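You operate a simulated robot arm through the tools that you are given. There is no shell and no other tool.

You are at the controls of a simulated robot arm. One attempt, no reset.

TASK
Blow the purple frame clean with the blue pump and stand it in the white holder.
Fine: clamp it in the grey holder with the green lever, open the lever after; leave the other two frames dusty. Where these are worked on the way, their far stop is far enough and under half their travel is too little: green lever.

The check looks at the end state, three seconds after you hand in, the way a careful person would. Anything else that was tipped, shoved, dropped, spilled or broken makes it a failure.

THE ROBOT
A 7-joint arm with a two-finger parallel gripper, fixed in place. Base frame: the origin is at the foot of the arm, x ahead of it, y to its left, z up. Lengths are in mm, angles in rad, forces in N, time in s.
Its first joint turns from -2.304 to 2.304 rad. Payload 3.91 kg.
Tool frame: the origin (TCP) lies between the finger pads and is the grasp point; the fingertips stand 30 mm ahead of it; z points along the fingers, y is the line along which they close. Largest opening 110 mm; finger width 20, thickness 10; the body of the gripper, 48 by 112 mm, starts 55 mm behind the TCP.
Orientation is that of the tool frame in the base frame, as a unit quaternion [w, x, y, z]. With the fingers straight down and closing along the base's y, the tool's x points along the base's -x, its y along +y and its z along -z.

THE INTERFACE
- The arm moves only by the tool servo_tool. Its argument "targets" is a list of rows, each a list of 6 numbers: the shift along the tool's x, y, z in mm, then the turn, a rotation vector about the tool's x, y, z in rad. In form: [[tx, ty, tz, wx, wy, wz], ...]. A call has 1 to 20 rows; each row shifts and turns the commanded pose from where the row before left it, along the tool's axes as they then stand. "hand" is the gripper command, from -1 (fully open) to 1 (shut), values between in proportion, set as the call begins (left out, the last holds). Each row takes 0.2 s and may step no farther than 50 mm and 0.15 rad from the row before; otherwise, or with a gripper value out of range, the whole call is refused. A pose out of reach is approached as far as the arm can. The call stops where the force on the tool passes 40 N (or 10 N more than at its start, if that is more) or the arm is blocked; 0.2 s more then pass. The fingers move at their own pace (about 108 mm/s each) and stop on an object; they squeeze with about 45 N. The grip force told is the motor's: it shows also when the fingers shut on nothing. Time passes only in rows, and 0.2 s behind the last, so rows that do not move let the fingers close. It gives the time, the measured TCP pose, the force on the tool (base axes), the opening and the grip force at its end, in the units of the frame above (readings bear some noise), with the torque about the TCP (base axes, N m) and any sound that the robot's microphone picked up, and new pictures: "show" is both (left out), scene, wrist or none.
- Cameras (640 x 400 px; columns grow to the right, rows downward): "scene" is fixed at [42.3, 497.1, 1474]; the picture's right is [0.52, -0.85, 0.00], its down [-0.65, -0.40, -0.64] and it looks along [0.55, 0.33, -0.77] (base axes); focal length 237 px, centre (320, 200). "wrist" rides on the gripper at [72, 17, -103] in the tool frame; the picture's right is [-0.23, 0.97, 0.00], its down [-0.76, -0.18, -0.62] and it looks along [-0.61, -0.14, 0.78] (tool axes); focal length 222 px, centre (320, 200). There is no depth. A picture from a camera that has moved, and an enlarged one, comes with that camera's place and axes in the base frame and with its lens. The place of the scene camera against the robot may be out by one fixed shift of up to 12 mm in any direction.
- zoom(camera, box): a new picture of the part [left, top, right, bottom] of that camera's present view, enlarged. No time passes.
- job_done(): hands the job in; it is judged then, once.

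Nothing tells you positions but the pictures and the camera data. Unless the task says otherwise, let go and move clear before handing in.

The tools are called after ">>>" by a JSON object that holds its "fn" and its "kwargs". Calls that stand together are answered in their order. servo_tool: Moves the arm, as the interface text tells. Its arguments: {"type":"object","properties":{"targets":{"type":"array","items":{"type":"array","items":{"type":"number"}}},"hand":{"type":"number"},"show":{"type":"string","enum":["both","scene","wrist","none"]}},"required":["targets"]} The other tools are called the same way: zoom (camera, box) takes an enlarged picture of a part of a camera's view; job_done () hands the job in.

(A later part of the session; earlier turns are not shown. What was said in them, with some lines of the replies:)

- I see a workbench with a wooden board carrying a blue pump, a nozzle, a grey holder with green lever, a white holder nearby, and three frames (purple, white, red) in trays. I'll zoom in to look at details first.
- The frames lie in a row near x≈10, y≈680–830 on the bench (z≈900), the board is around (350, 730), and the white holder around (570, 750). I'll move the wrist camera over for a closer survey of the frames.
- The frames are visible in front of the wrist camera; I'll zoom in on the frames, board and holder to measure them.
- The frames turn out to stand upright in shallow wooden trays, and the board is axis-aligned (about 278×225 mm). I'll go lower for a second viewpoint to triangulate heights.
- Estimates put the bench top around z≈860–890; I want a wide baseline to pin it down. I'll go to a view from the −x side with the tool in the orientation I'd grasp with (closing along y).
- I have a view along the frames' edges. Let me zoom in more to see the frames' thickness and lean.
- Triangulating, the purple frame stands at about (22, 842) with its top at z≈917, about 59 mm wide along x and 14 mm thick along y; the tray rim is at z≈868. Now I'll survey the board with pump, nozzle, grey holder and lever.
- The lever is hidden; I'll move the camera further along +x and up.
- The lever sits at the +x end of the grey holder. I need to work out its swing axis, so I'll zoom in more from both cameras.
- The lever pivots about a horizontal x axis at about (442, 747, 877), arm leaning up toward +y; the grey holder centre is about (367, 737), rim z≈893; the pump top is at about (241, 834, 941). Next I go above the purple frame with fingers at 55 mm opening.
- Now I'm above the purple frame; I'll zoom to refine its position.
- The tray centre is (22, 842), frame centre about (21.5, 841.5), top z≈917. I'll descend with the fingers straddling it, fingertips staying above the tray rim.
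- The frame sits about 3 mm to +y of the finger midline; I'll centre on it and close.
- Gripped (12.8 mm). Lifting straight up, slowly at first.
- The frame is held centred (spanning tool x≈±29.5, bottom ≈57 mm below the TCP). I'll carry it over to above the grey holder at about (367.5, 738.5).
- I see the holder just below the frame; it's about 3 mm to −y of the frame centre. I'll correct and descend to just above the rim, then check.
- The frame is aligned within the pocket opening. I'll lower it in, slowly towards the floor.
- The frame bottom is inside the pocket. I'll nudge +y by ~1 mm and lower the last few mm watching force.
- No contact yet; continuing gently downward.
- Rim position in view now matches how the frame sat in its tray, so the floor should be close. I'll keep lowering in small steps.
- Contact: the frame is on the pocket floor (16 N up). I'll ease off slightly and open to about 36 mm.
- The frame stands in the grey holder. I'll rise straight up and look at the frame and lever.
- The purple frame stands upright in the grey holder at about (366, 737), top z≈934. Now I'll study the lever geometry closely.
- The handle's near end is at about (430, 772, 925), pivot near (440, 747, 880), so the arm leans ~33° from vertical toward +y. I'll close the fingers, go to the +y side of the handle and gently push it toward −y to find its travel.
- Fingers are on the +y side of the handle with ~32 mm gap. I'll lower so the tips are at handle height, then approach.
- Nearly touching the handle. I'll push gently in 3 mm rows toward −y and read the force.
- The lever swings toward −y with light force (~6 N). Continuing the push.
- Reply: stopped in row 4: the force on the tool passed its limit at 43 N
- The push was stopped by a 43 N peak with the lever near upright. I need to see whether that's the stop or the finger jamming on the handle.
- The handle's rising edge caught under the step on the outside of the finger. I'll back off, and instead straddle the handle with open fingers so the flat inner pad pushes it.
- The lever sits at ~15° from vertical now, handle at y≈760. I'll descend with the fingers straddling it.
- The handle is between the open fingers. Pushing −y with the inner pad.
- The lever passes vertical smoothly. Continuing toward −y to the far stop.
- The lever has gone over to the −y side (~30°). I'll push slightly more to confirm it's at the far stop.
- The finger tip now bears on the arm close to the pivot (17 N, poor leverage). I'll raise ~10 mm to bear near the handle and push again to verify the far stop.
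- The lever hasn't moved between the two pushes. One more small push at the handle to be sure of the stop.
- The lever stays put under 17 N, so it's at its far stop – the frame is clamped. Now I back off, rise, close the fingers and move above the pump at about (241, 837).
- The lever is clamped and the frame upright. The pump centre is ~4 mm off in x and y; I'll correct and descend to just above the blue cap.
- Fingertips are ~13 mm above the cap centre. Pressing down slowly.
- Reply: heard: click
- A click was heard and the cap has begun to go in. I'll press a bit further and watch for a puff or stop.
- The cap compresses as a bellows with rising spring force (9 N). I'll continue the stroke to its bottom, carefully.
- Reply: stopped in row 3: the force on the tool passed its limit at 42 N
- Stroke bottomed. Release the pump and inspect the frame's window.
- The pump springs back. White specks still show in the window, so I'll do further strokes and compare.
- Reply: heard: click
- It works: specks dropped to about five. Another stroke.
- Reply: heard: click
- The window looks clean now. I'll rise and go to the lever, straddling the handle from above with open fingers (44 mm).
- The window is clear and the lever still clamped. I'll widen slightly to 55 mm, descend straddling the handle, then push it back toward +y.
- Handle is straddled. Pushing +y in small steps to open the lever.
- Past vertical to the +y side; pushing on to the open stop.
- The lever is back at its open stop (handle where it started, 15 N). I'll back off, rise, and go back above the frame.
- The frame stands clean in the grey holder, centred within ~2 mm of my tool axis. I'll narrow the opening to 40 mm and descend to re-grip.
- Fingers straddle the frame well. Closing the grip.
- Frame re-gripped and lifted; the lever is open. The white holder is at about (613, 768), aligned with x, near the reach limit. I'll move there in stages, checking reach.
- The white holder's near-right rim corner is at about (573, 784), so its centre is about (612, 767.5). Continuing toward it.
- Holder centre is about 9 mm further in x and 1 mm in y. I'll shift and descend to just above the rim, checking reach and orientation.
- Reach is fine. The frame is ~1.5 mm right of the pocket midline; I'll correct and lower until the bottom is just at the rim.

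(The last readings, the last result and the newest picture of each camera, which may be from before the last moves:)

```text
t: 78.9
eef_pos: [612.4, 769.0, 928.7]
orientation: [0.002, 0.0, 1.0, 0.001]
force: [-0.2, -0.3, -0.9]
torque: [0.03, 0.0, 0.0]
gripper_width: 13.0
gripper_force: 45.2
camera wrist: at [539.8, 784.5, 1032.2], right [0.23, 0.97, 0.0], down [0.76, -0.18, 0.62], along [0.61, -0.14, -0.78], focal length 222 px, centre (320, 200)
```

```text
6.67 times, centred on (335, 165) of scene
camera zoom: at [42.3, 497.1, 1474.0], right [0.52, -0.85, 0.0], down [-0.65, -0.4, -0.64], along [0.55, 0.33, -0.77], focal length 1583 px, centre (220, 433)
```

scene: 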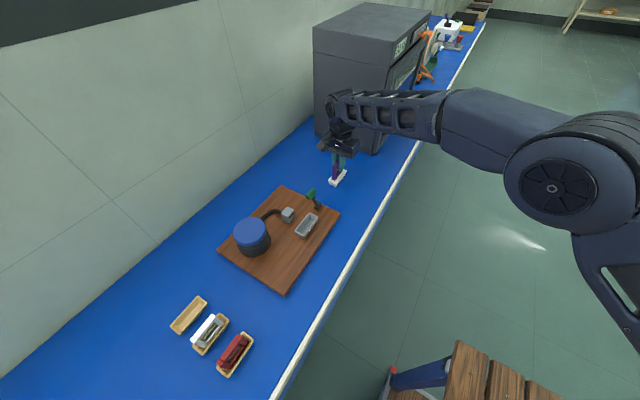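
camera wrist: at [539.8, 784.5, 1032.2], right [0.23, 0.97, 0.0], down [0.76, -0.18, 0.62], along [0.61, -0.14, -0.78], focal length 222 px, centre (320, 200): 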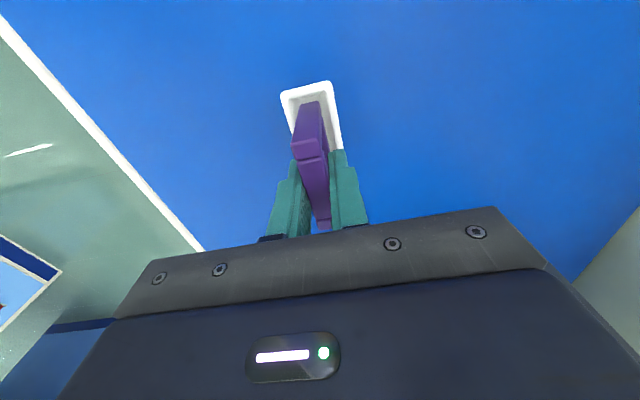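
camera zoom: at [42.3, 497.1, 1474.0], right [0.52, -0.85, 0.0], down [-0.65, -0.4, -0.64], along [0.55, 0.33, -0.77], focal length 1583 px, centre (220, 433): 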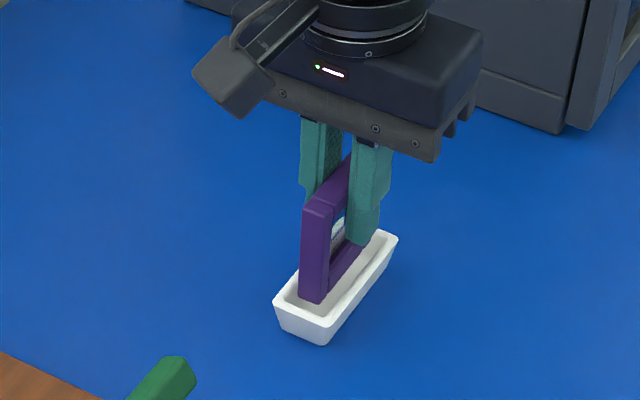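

Well centred. Lowering into the white holder.

>>> {"fn": "servo_tool", "kwargs": {"targets": [[0, -0.4, 5, 0, 0, 0], [0, 0, 4, 0, 0, 0], [0, 0, 2, 0, 0, 0], [0, 0, 0, 0, 0, 0]], "show": "none"}}

>>> {"fn": "servo_tool", "kwargs": {"targets": [[0, 0, 1, 0, 0, 0], [0, 0, 1, 0, 0, 0], [0, 0, 0, 0, 0, 0]], "show": "none"}}

>>> {"fn": "servo_tool", "kwargs": {"targets": [[0, 0, 1, 0, 0, 0], [0, 0, 1, 0, 0, 0], [0, 0, 0, 0, 0, 0]]}}

>>> {"fn": "zoom", "kwargs": {"camera": "wrist", "box": [250, 40, 420, 200]}}

>>> {"fn": "zoom", "kwargs": {"camera": "scene", "box": [305, 135, 365, 195]}}

```text
t: 79.9
eef_pos: [612.2, 767.9, 917.5]
orientation: [0.001, 0.0, 1.0, 0.0]
force: [-0.5, -0.5, 0.1]
torque: [0.02, 0.01, 0.01]
gripper_width: 13.0
gripper_force: 44.7
```

```text
t: 80.7
eef_pos: [611.4, 768.6, 916.0]
orientation: [0.001, -0.001, 1.0, 0.0]
force: [0.4, -0.7, -0.9]
torque: [0.01, 0.02, -0.02]
gripper_width: 13.1
gripper_force: 44.9
```

```text
t: 81.5
eef_pos: [612.3, 766.8, 913.8]
orientation: [0.001, 0.0, 1.0, 0.0]
force: [0.2, -0.9, -1.4]
torque: [0.06, 0.03, 0.0]
gripper_width: 13.2
gripper_force: 45.0
camera wrist: at [539.7, 783.9, 1016.8], right [0.23, 0.97, 0.0], down [0.76, -0.18, 0.62], along [0.61, -0.14, -0.78], focal length 222 px, centre (320, 200)
```

scene: 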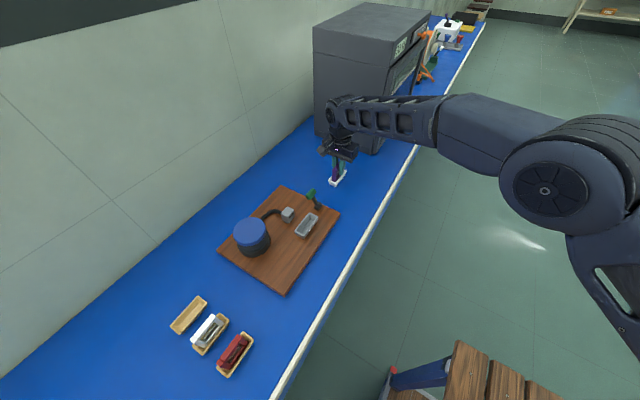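
wrist: 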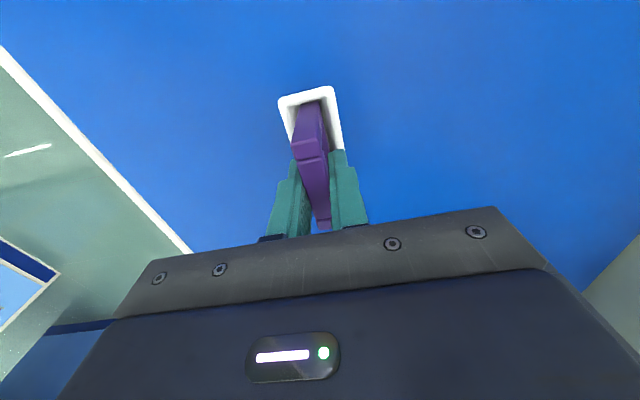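

```text
2.50 times, centred on (335, 120) of wrist
camera zoom: at [539.7, 783.9, 1016.8], right [0.23, 0.97, 0.0], down [0.76, -0.18, 0.62], along [0.61, -0.14, -0.78], focal length 555 px, centre (282, 400)
```

zoom: 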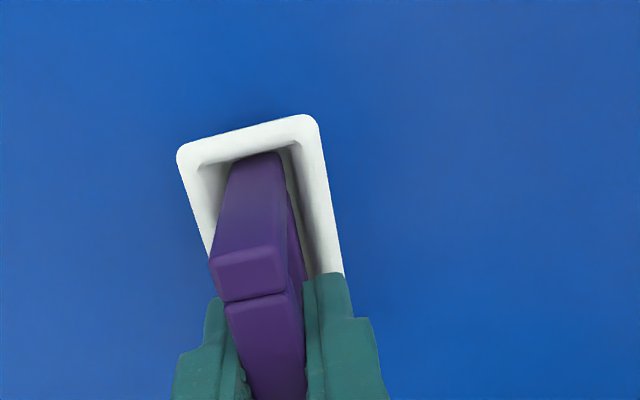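

```text
6.67 times, centred on (335, 165) of scene
camera zoom: at [42.3, 497.1, 1474.0], right [0.52, -0.85, 0.0], down [-0.65, -0.4, -0.64], along [0.55, 0.33, -0.77], focal length 1583 px, centre (220, 433)
```

zoom: 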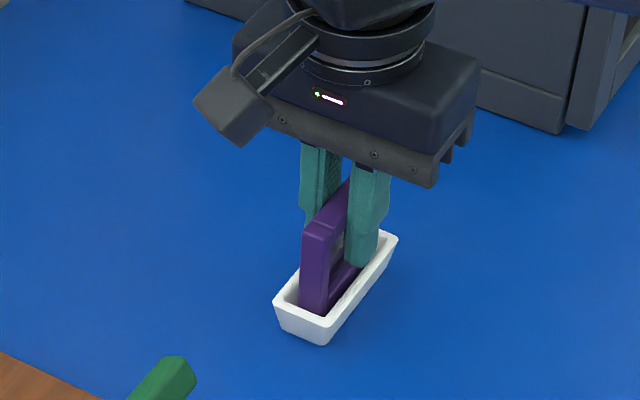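

Near the floor now; final small steps until contact.

>>> {"fn": "servo_tool", "kwargs": {"targets": [[0, 0, 0.7, 0, 0, 0], [0, 0, 0.7, 0, 0, 0], [0, 0, 0, 0, 0, 0]], "show": "none"}}

>>> {"fn": "servo_tool", "kwargs": {"targets": [[0, 0, 0.7, 0, 0, 0], [0, 0, 0.7, 0, 0, 0], [0, 0, 0, 0, 0, 0]], "show": "none"}}

```text
t: 82.3
eef_pos: [613.0, 768.2, 911.5]
orientation: [0.001, 0.0, 1.0, -0.001]
force: [0.0, -1.2, -0.8]
torque: [-0.02, 0.0, 0.02]
gripper_width: 13.2
gripper_force: 45.0
```

```text
t: 83.1
eef_pos: [612.7, 768.5, 912.3]
orientation: [0.001, 0.0, 1.0, 0.0]
force: [1.0, -1.7, 8.8]
torque: [-0.07, 0.12, 0.04]
gripper_width: 13.1
gripper_force: 44.7
```

Contact with the floor (≈9 N). Ease slightly and release.

>>> {"fn": "servo_tool", "kwargs": {"targets": [[0, 0, -0.4, 0, 0, 0], [0, 0, 0, 0, 0, 0]], "show": "none"}}

>>> {"fn": "servo_tool", "kwargs": {"targets": [[0, 0, 0, 0, 0, 0], [0, 0, 0, 0, 0, 0], [0, 0, 0, 0, 0, 0]], "hand": 0.345}}

>>> {"fn": "zoom", "kwargs": {"camera": "wrist", "box": [250, 40, 420, 220]}}

>>> {"fn": "zoom", "kwargs": {"camera": "scene", "box": [305, 135, 365, 195]}}

```text
t: 83.7
eef_pos: [612.8, 768.3, 911.3]
orientation: [0.001, 0.0, 1.0, 0.001]
force: [0.6, 3.5, 6.9]
torque: [0.12, 0.01, 0.01]
gripper_width: 13.0
gripper_force: 44.6
```

```text
t: 84.5
eef_pos: [613.7, 767.7, 910.9]
orientation: [0.0, 0.0, 1.0, 0.0]
force: [0.2, 0.3, 0.7]
torque: [0.03, 0.0, -0.01]
gripper_width: 35.9
gripper_force: 0.1
camera wrist: at [540.6, 784.0, 1013.9], right [0.23, 0.97, 0.0], down [0.76, -0.18, 0.62], along [0.61, -0.14, -0.78], focal length 222 px, centre (320, 200)
```

scene: 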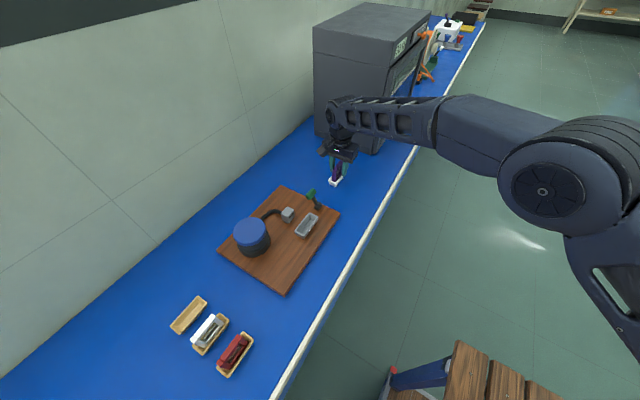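
wrist: 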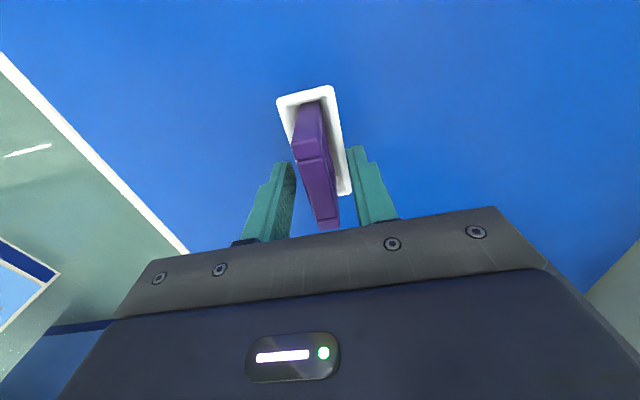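

```text
2.22 times, centred on (335, 130) of wrist
camera zoom: at [540.6, 784.0, 1013.9], right [0.23, 0.97, 0.0], down [0.76, -0.18, 0.62], along [0.61, -0.14, -0.78], focal length 494 px, centre (287, 356)
```

zoom: 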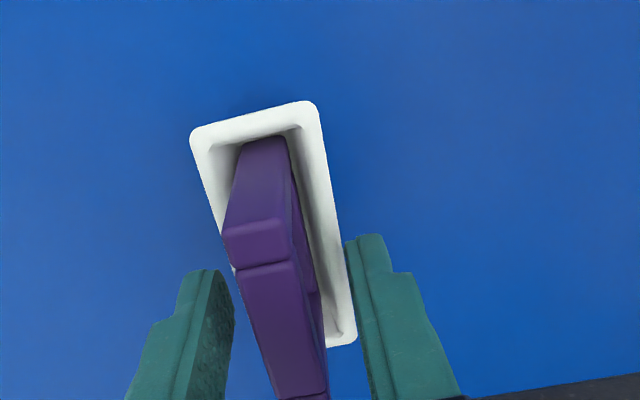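

```text
6.67 times, centred on (335, 165) of scene
camera zoom: at [42.3, 497.1, 1474.0], right [0.52, -0.85, 0.0], down [-0.65, -0.4, -0.64], along [0.55, 0.33, -0.77], focal length 1583 px, centre (220, 433)
```

zoom: 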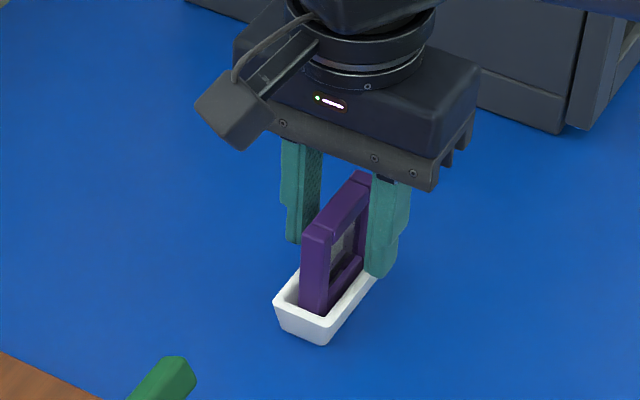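

The frame stands upright in the white holder, released. I'll rise straight up and clear, then inspect everything before handing in.

>>> {"fn": "servo_tool", "kwargs": {"targets": [[0, 0, -12, 0, 0, 0], [0, 0, -20, 0, 0, 0], [0, 0, -40, 0, 0, 0], [0, 0, -45, 0, 0, 0], [0, 0, -45, 0, 0, 0], [40, -25, 0, 0, 0, 0], [40, -25, 0, 0, 0, 0], [40, -25, 0, 0, 0, 0], [0, 0, 0, 0, 0, 0]]}}

>>> {"fn": "zoom", "kwargs": {"camera": "scene", "box": [300, 140, 370, 210]}}

>>> {"fn": "zoom", "kwargs": {"camera": "wrist", "box": [300, 100, 440, 220]}}

>>> {"fn": "zoom", "kwargs": {"camera": "scene", "box": [160, 170, 360, 390]}}

```text
t: 86.5
eef_pos: [491.9, 695.2, 1072.5]
orientation: [0.001, 0.0, 1.0, 0.0]
force: [-0.7, -0.4, -0.9]
torque: [0.02, 0.03, 0.03]
gripper_width: 36.0
gripper_force: 0.0
camera wrist: at [419.0, 711.6, 1175.4], right [0.23, 0.97, 0.0], down [0.76, -0.18, 0.62], along [0.61, -0.14, -0.78], focal length 222 px, centre (320, 200)
```

scene: 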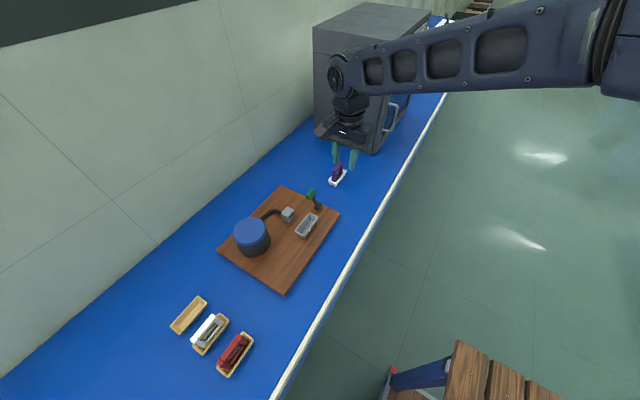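
wrist: 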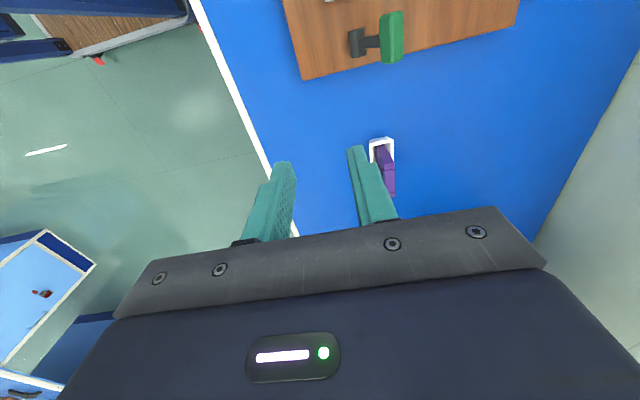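

```text
5.71 times, centred on (335, 175) of scene
camera zoom: at [42.3, 497.1, 1474.0], right [0.52, -0.85, 0.0], down [-0.65, -0.4, -0.64], along [0.55, 0.33, -0.77], focal length 1357 px, centre (234, 343)
```

zoom: 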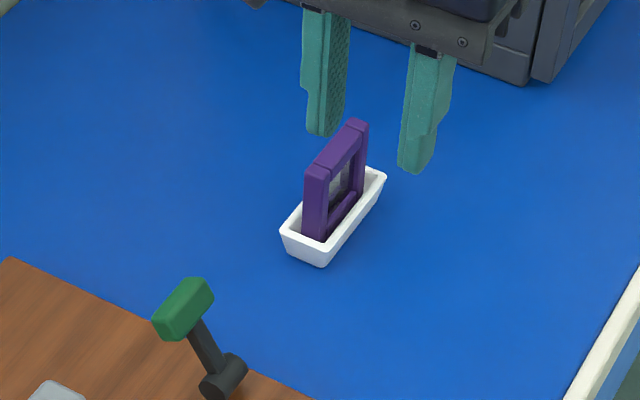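

```text
3.33 times, centred on (370, 160) of wrist
camera zoom: at [419.0, 711.6, 1175.4], right [0.23, 0.97, 0.0], down [0.76, -0.18, 0.62], along [0.61, -0.14, -0.78], focal length 740 px, centre (153, 333)
```

zoom: 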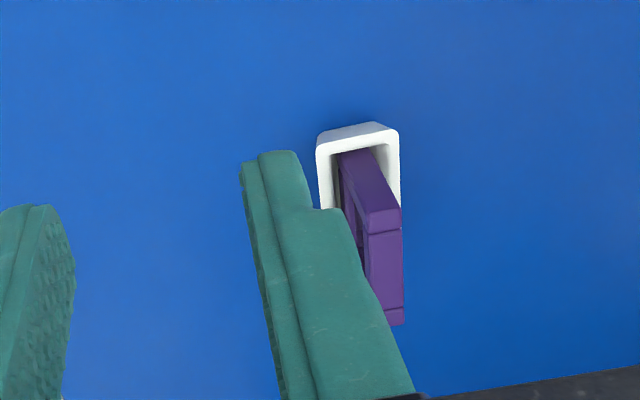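

```text
1.82 times, centred on (260, 280) of scene
camera zoom: at [42.3, 497.1, 1474.0], right [0.52, -0.85, 0.0], down [-0.65, -0.4, -0.64], along [0.55, 0.33, -0.77], focal length 432 px, centre (429, 54)
```

zoom: 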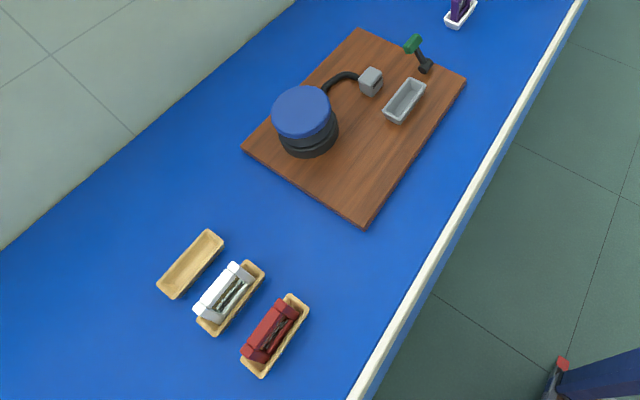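

Everything looks in place. One closer look at the clean window and the lever before handing in.

>>> {"fn": "zoom", "kwargs": {"camera": "scene", "box": [325, 155, 350, 190]}}

>>> {"fn": "zoom", "kwargs": {"camera": "scene", "box": [180, 300, 260, 380]}}

>>> {"fn": "zoom", "kwargs": {"camera": "scene", "box": [295, 175, 335, 215]}}

```text
11.43 times, centred on (338, 172) of scene
camera zoom: at [42.3, 497.1, 1474.0], right [0.52, -0.85, 0.0], down [-0.65, -0.4, -0.64], along [0.55, 0.33, -0.77], focal length 2714 px, centre (120, 514)
```

zoom: 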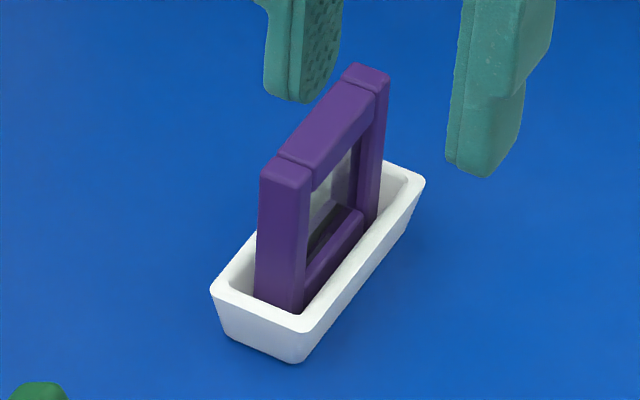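

```text
5.00 times, centred on (220, 340) of scene
camera zoom: at [42.3, 497.1, 1474.0], right [0.52, -0.85, 0.0], down [-0.65, -0.4, -0.64], along [0.55, 0.33, -0.77], focal length 1187 px, centre (820, -500)
```

zoom: 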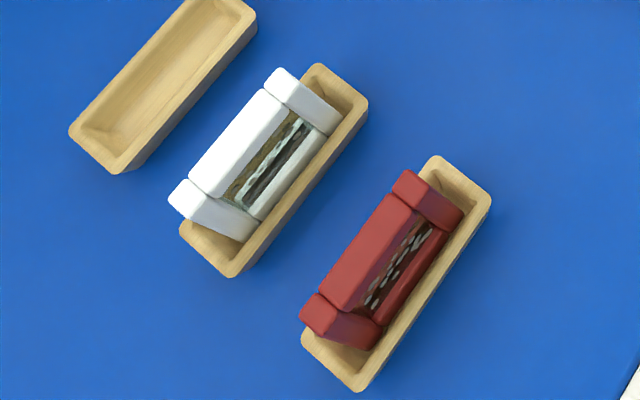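

```text
10.00 times, centred on (315, 195) of scene
camera zoom: at [42.3, 497.1, 1474.0], right [0.52, -0.85, 0.0], down [-0.65, -0.4, -0.64], along [0.55, 0.33, -0.77], focal length 2374 px, centre (370, 250)
```

zoom: 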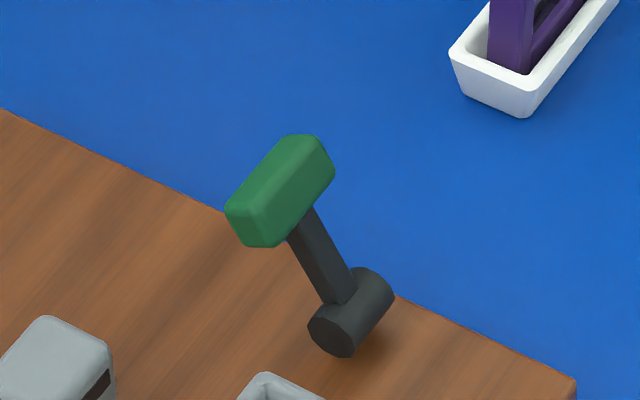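

The purple frame stands upright in the white holder with a clear window. The green lever is back at its open stop, and the white and red frames are still dusty in their trays. The gripper is empty and clear, so I'm handing in.

>>> {"fn": "job_done", "kwargs": {}}

```text
The job is handed in.
```

The purple frame is blown clean and standing upright in the white holder. I've handed the job in; no verdict came back with it.

- **Clamping:** I set the frame in the grey holder and swung the green lever over. At its far stop it held still under about 17 N. My first push on it caught on a finger and stopped at 43 N, so I backed off and pushed it over with open fingers instead.
- **Blowing:** It took three strokes of the blue pump. The dust specks in the window went from about eleven to five to none, and the final close-up showed it clear. The first stroke ran into the pump's bottom stop at 42 N; the pump sprang back normally.
- **Afterwards:** The lever is back at its open stop. The white and red frames are still dusty in their trays, nothing else looks moved, and the gripper is empty and clear.
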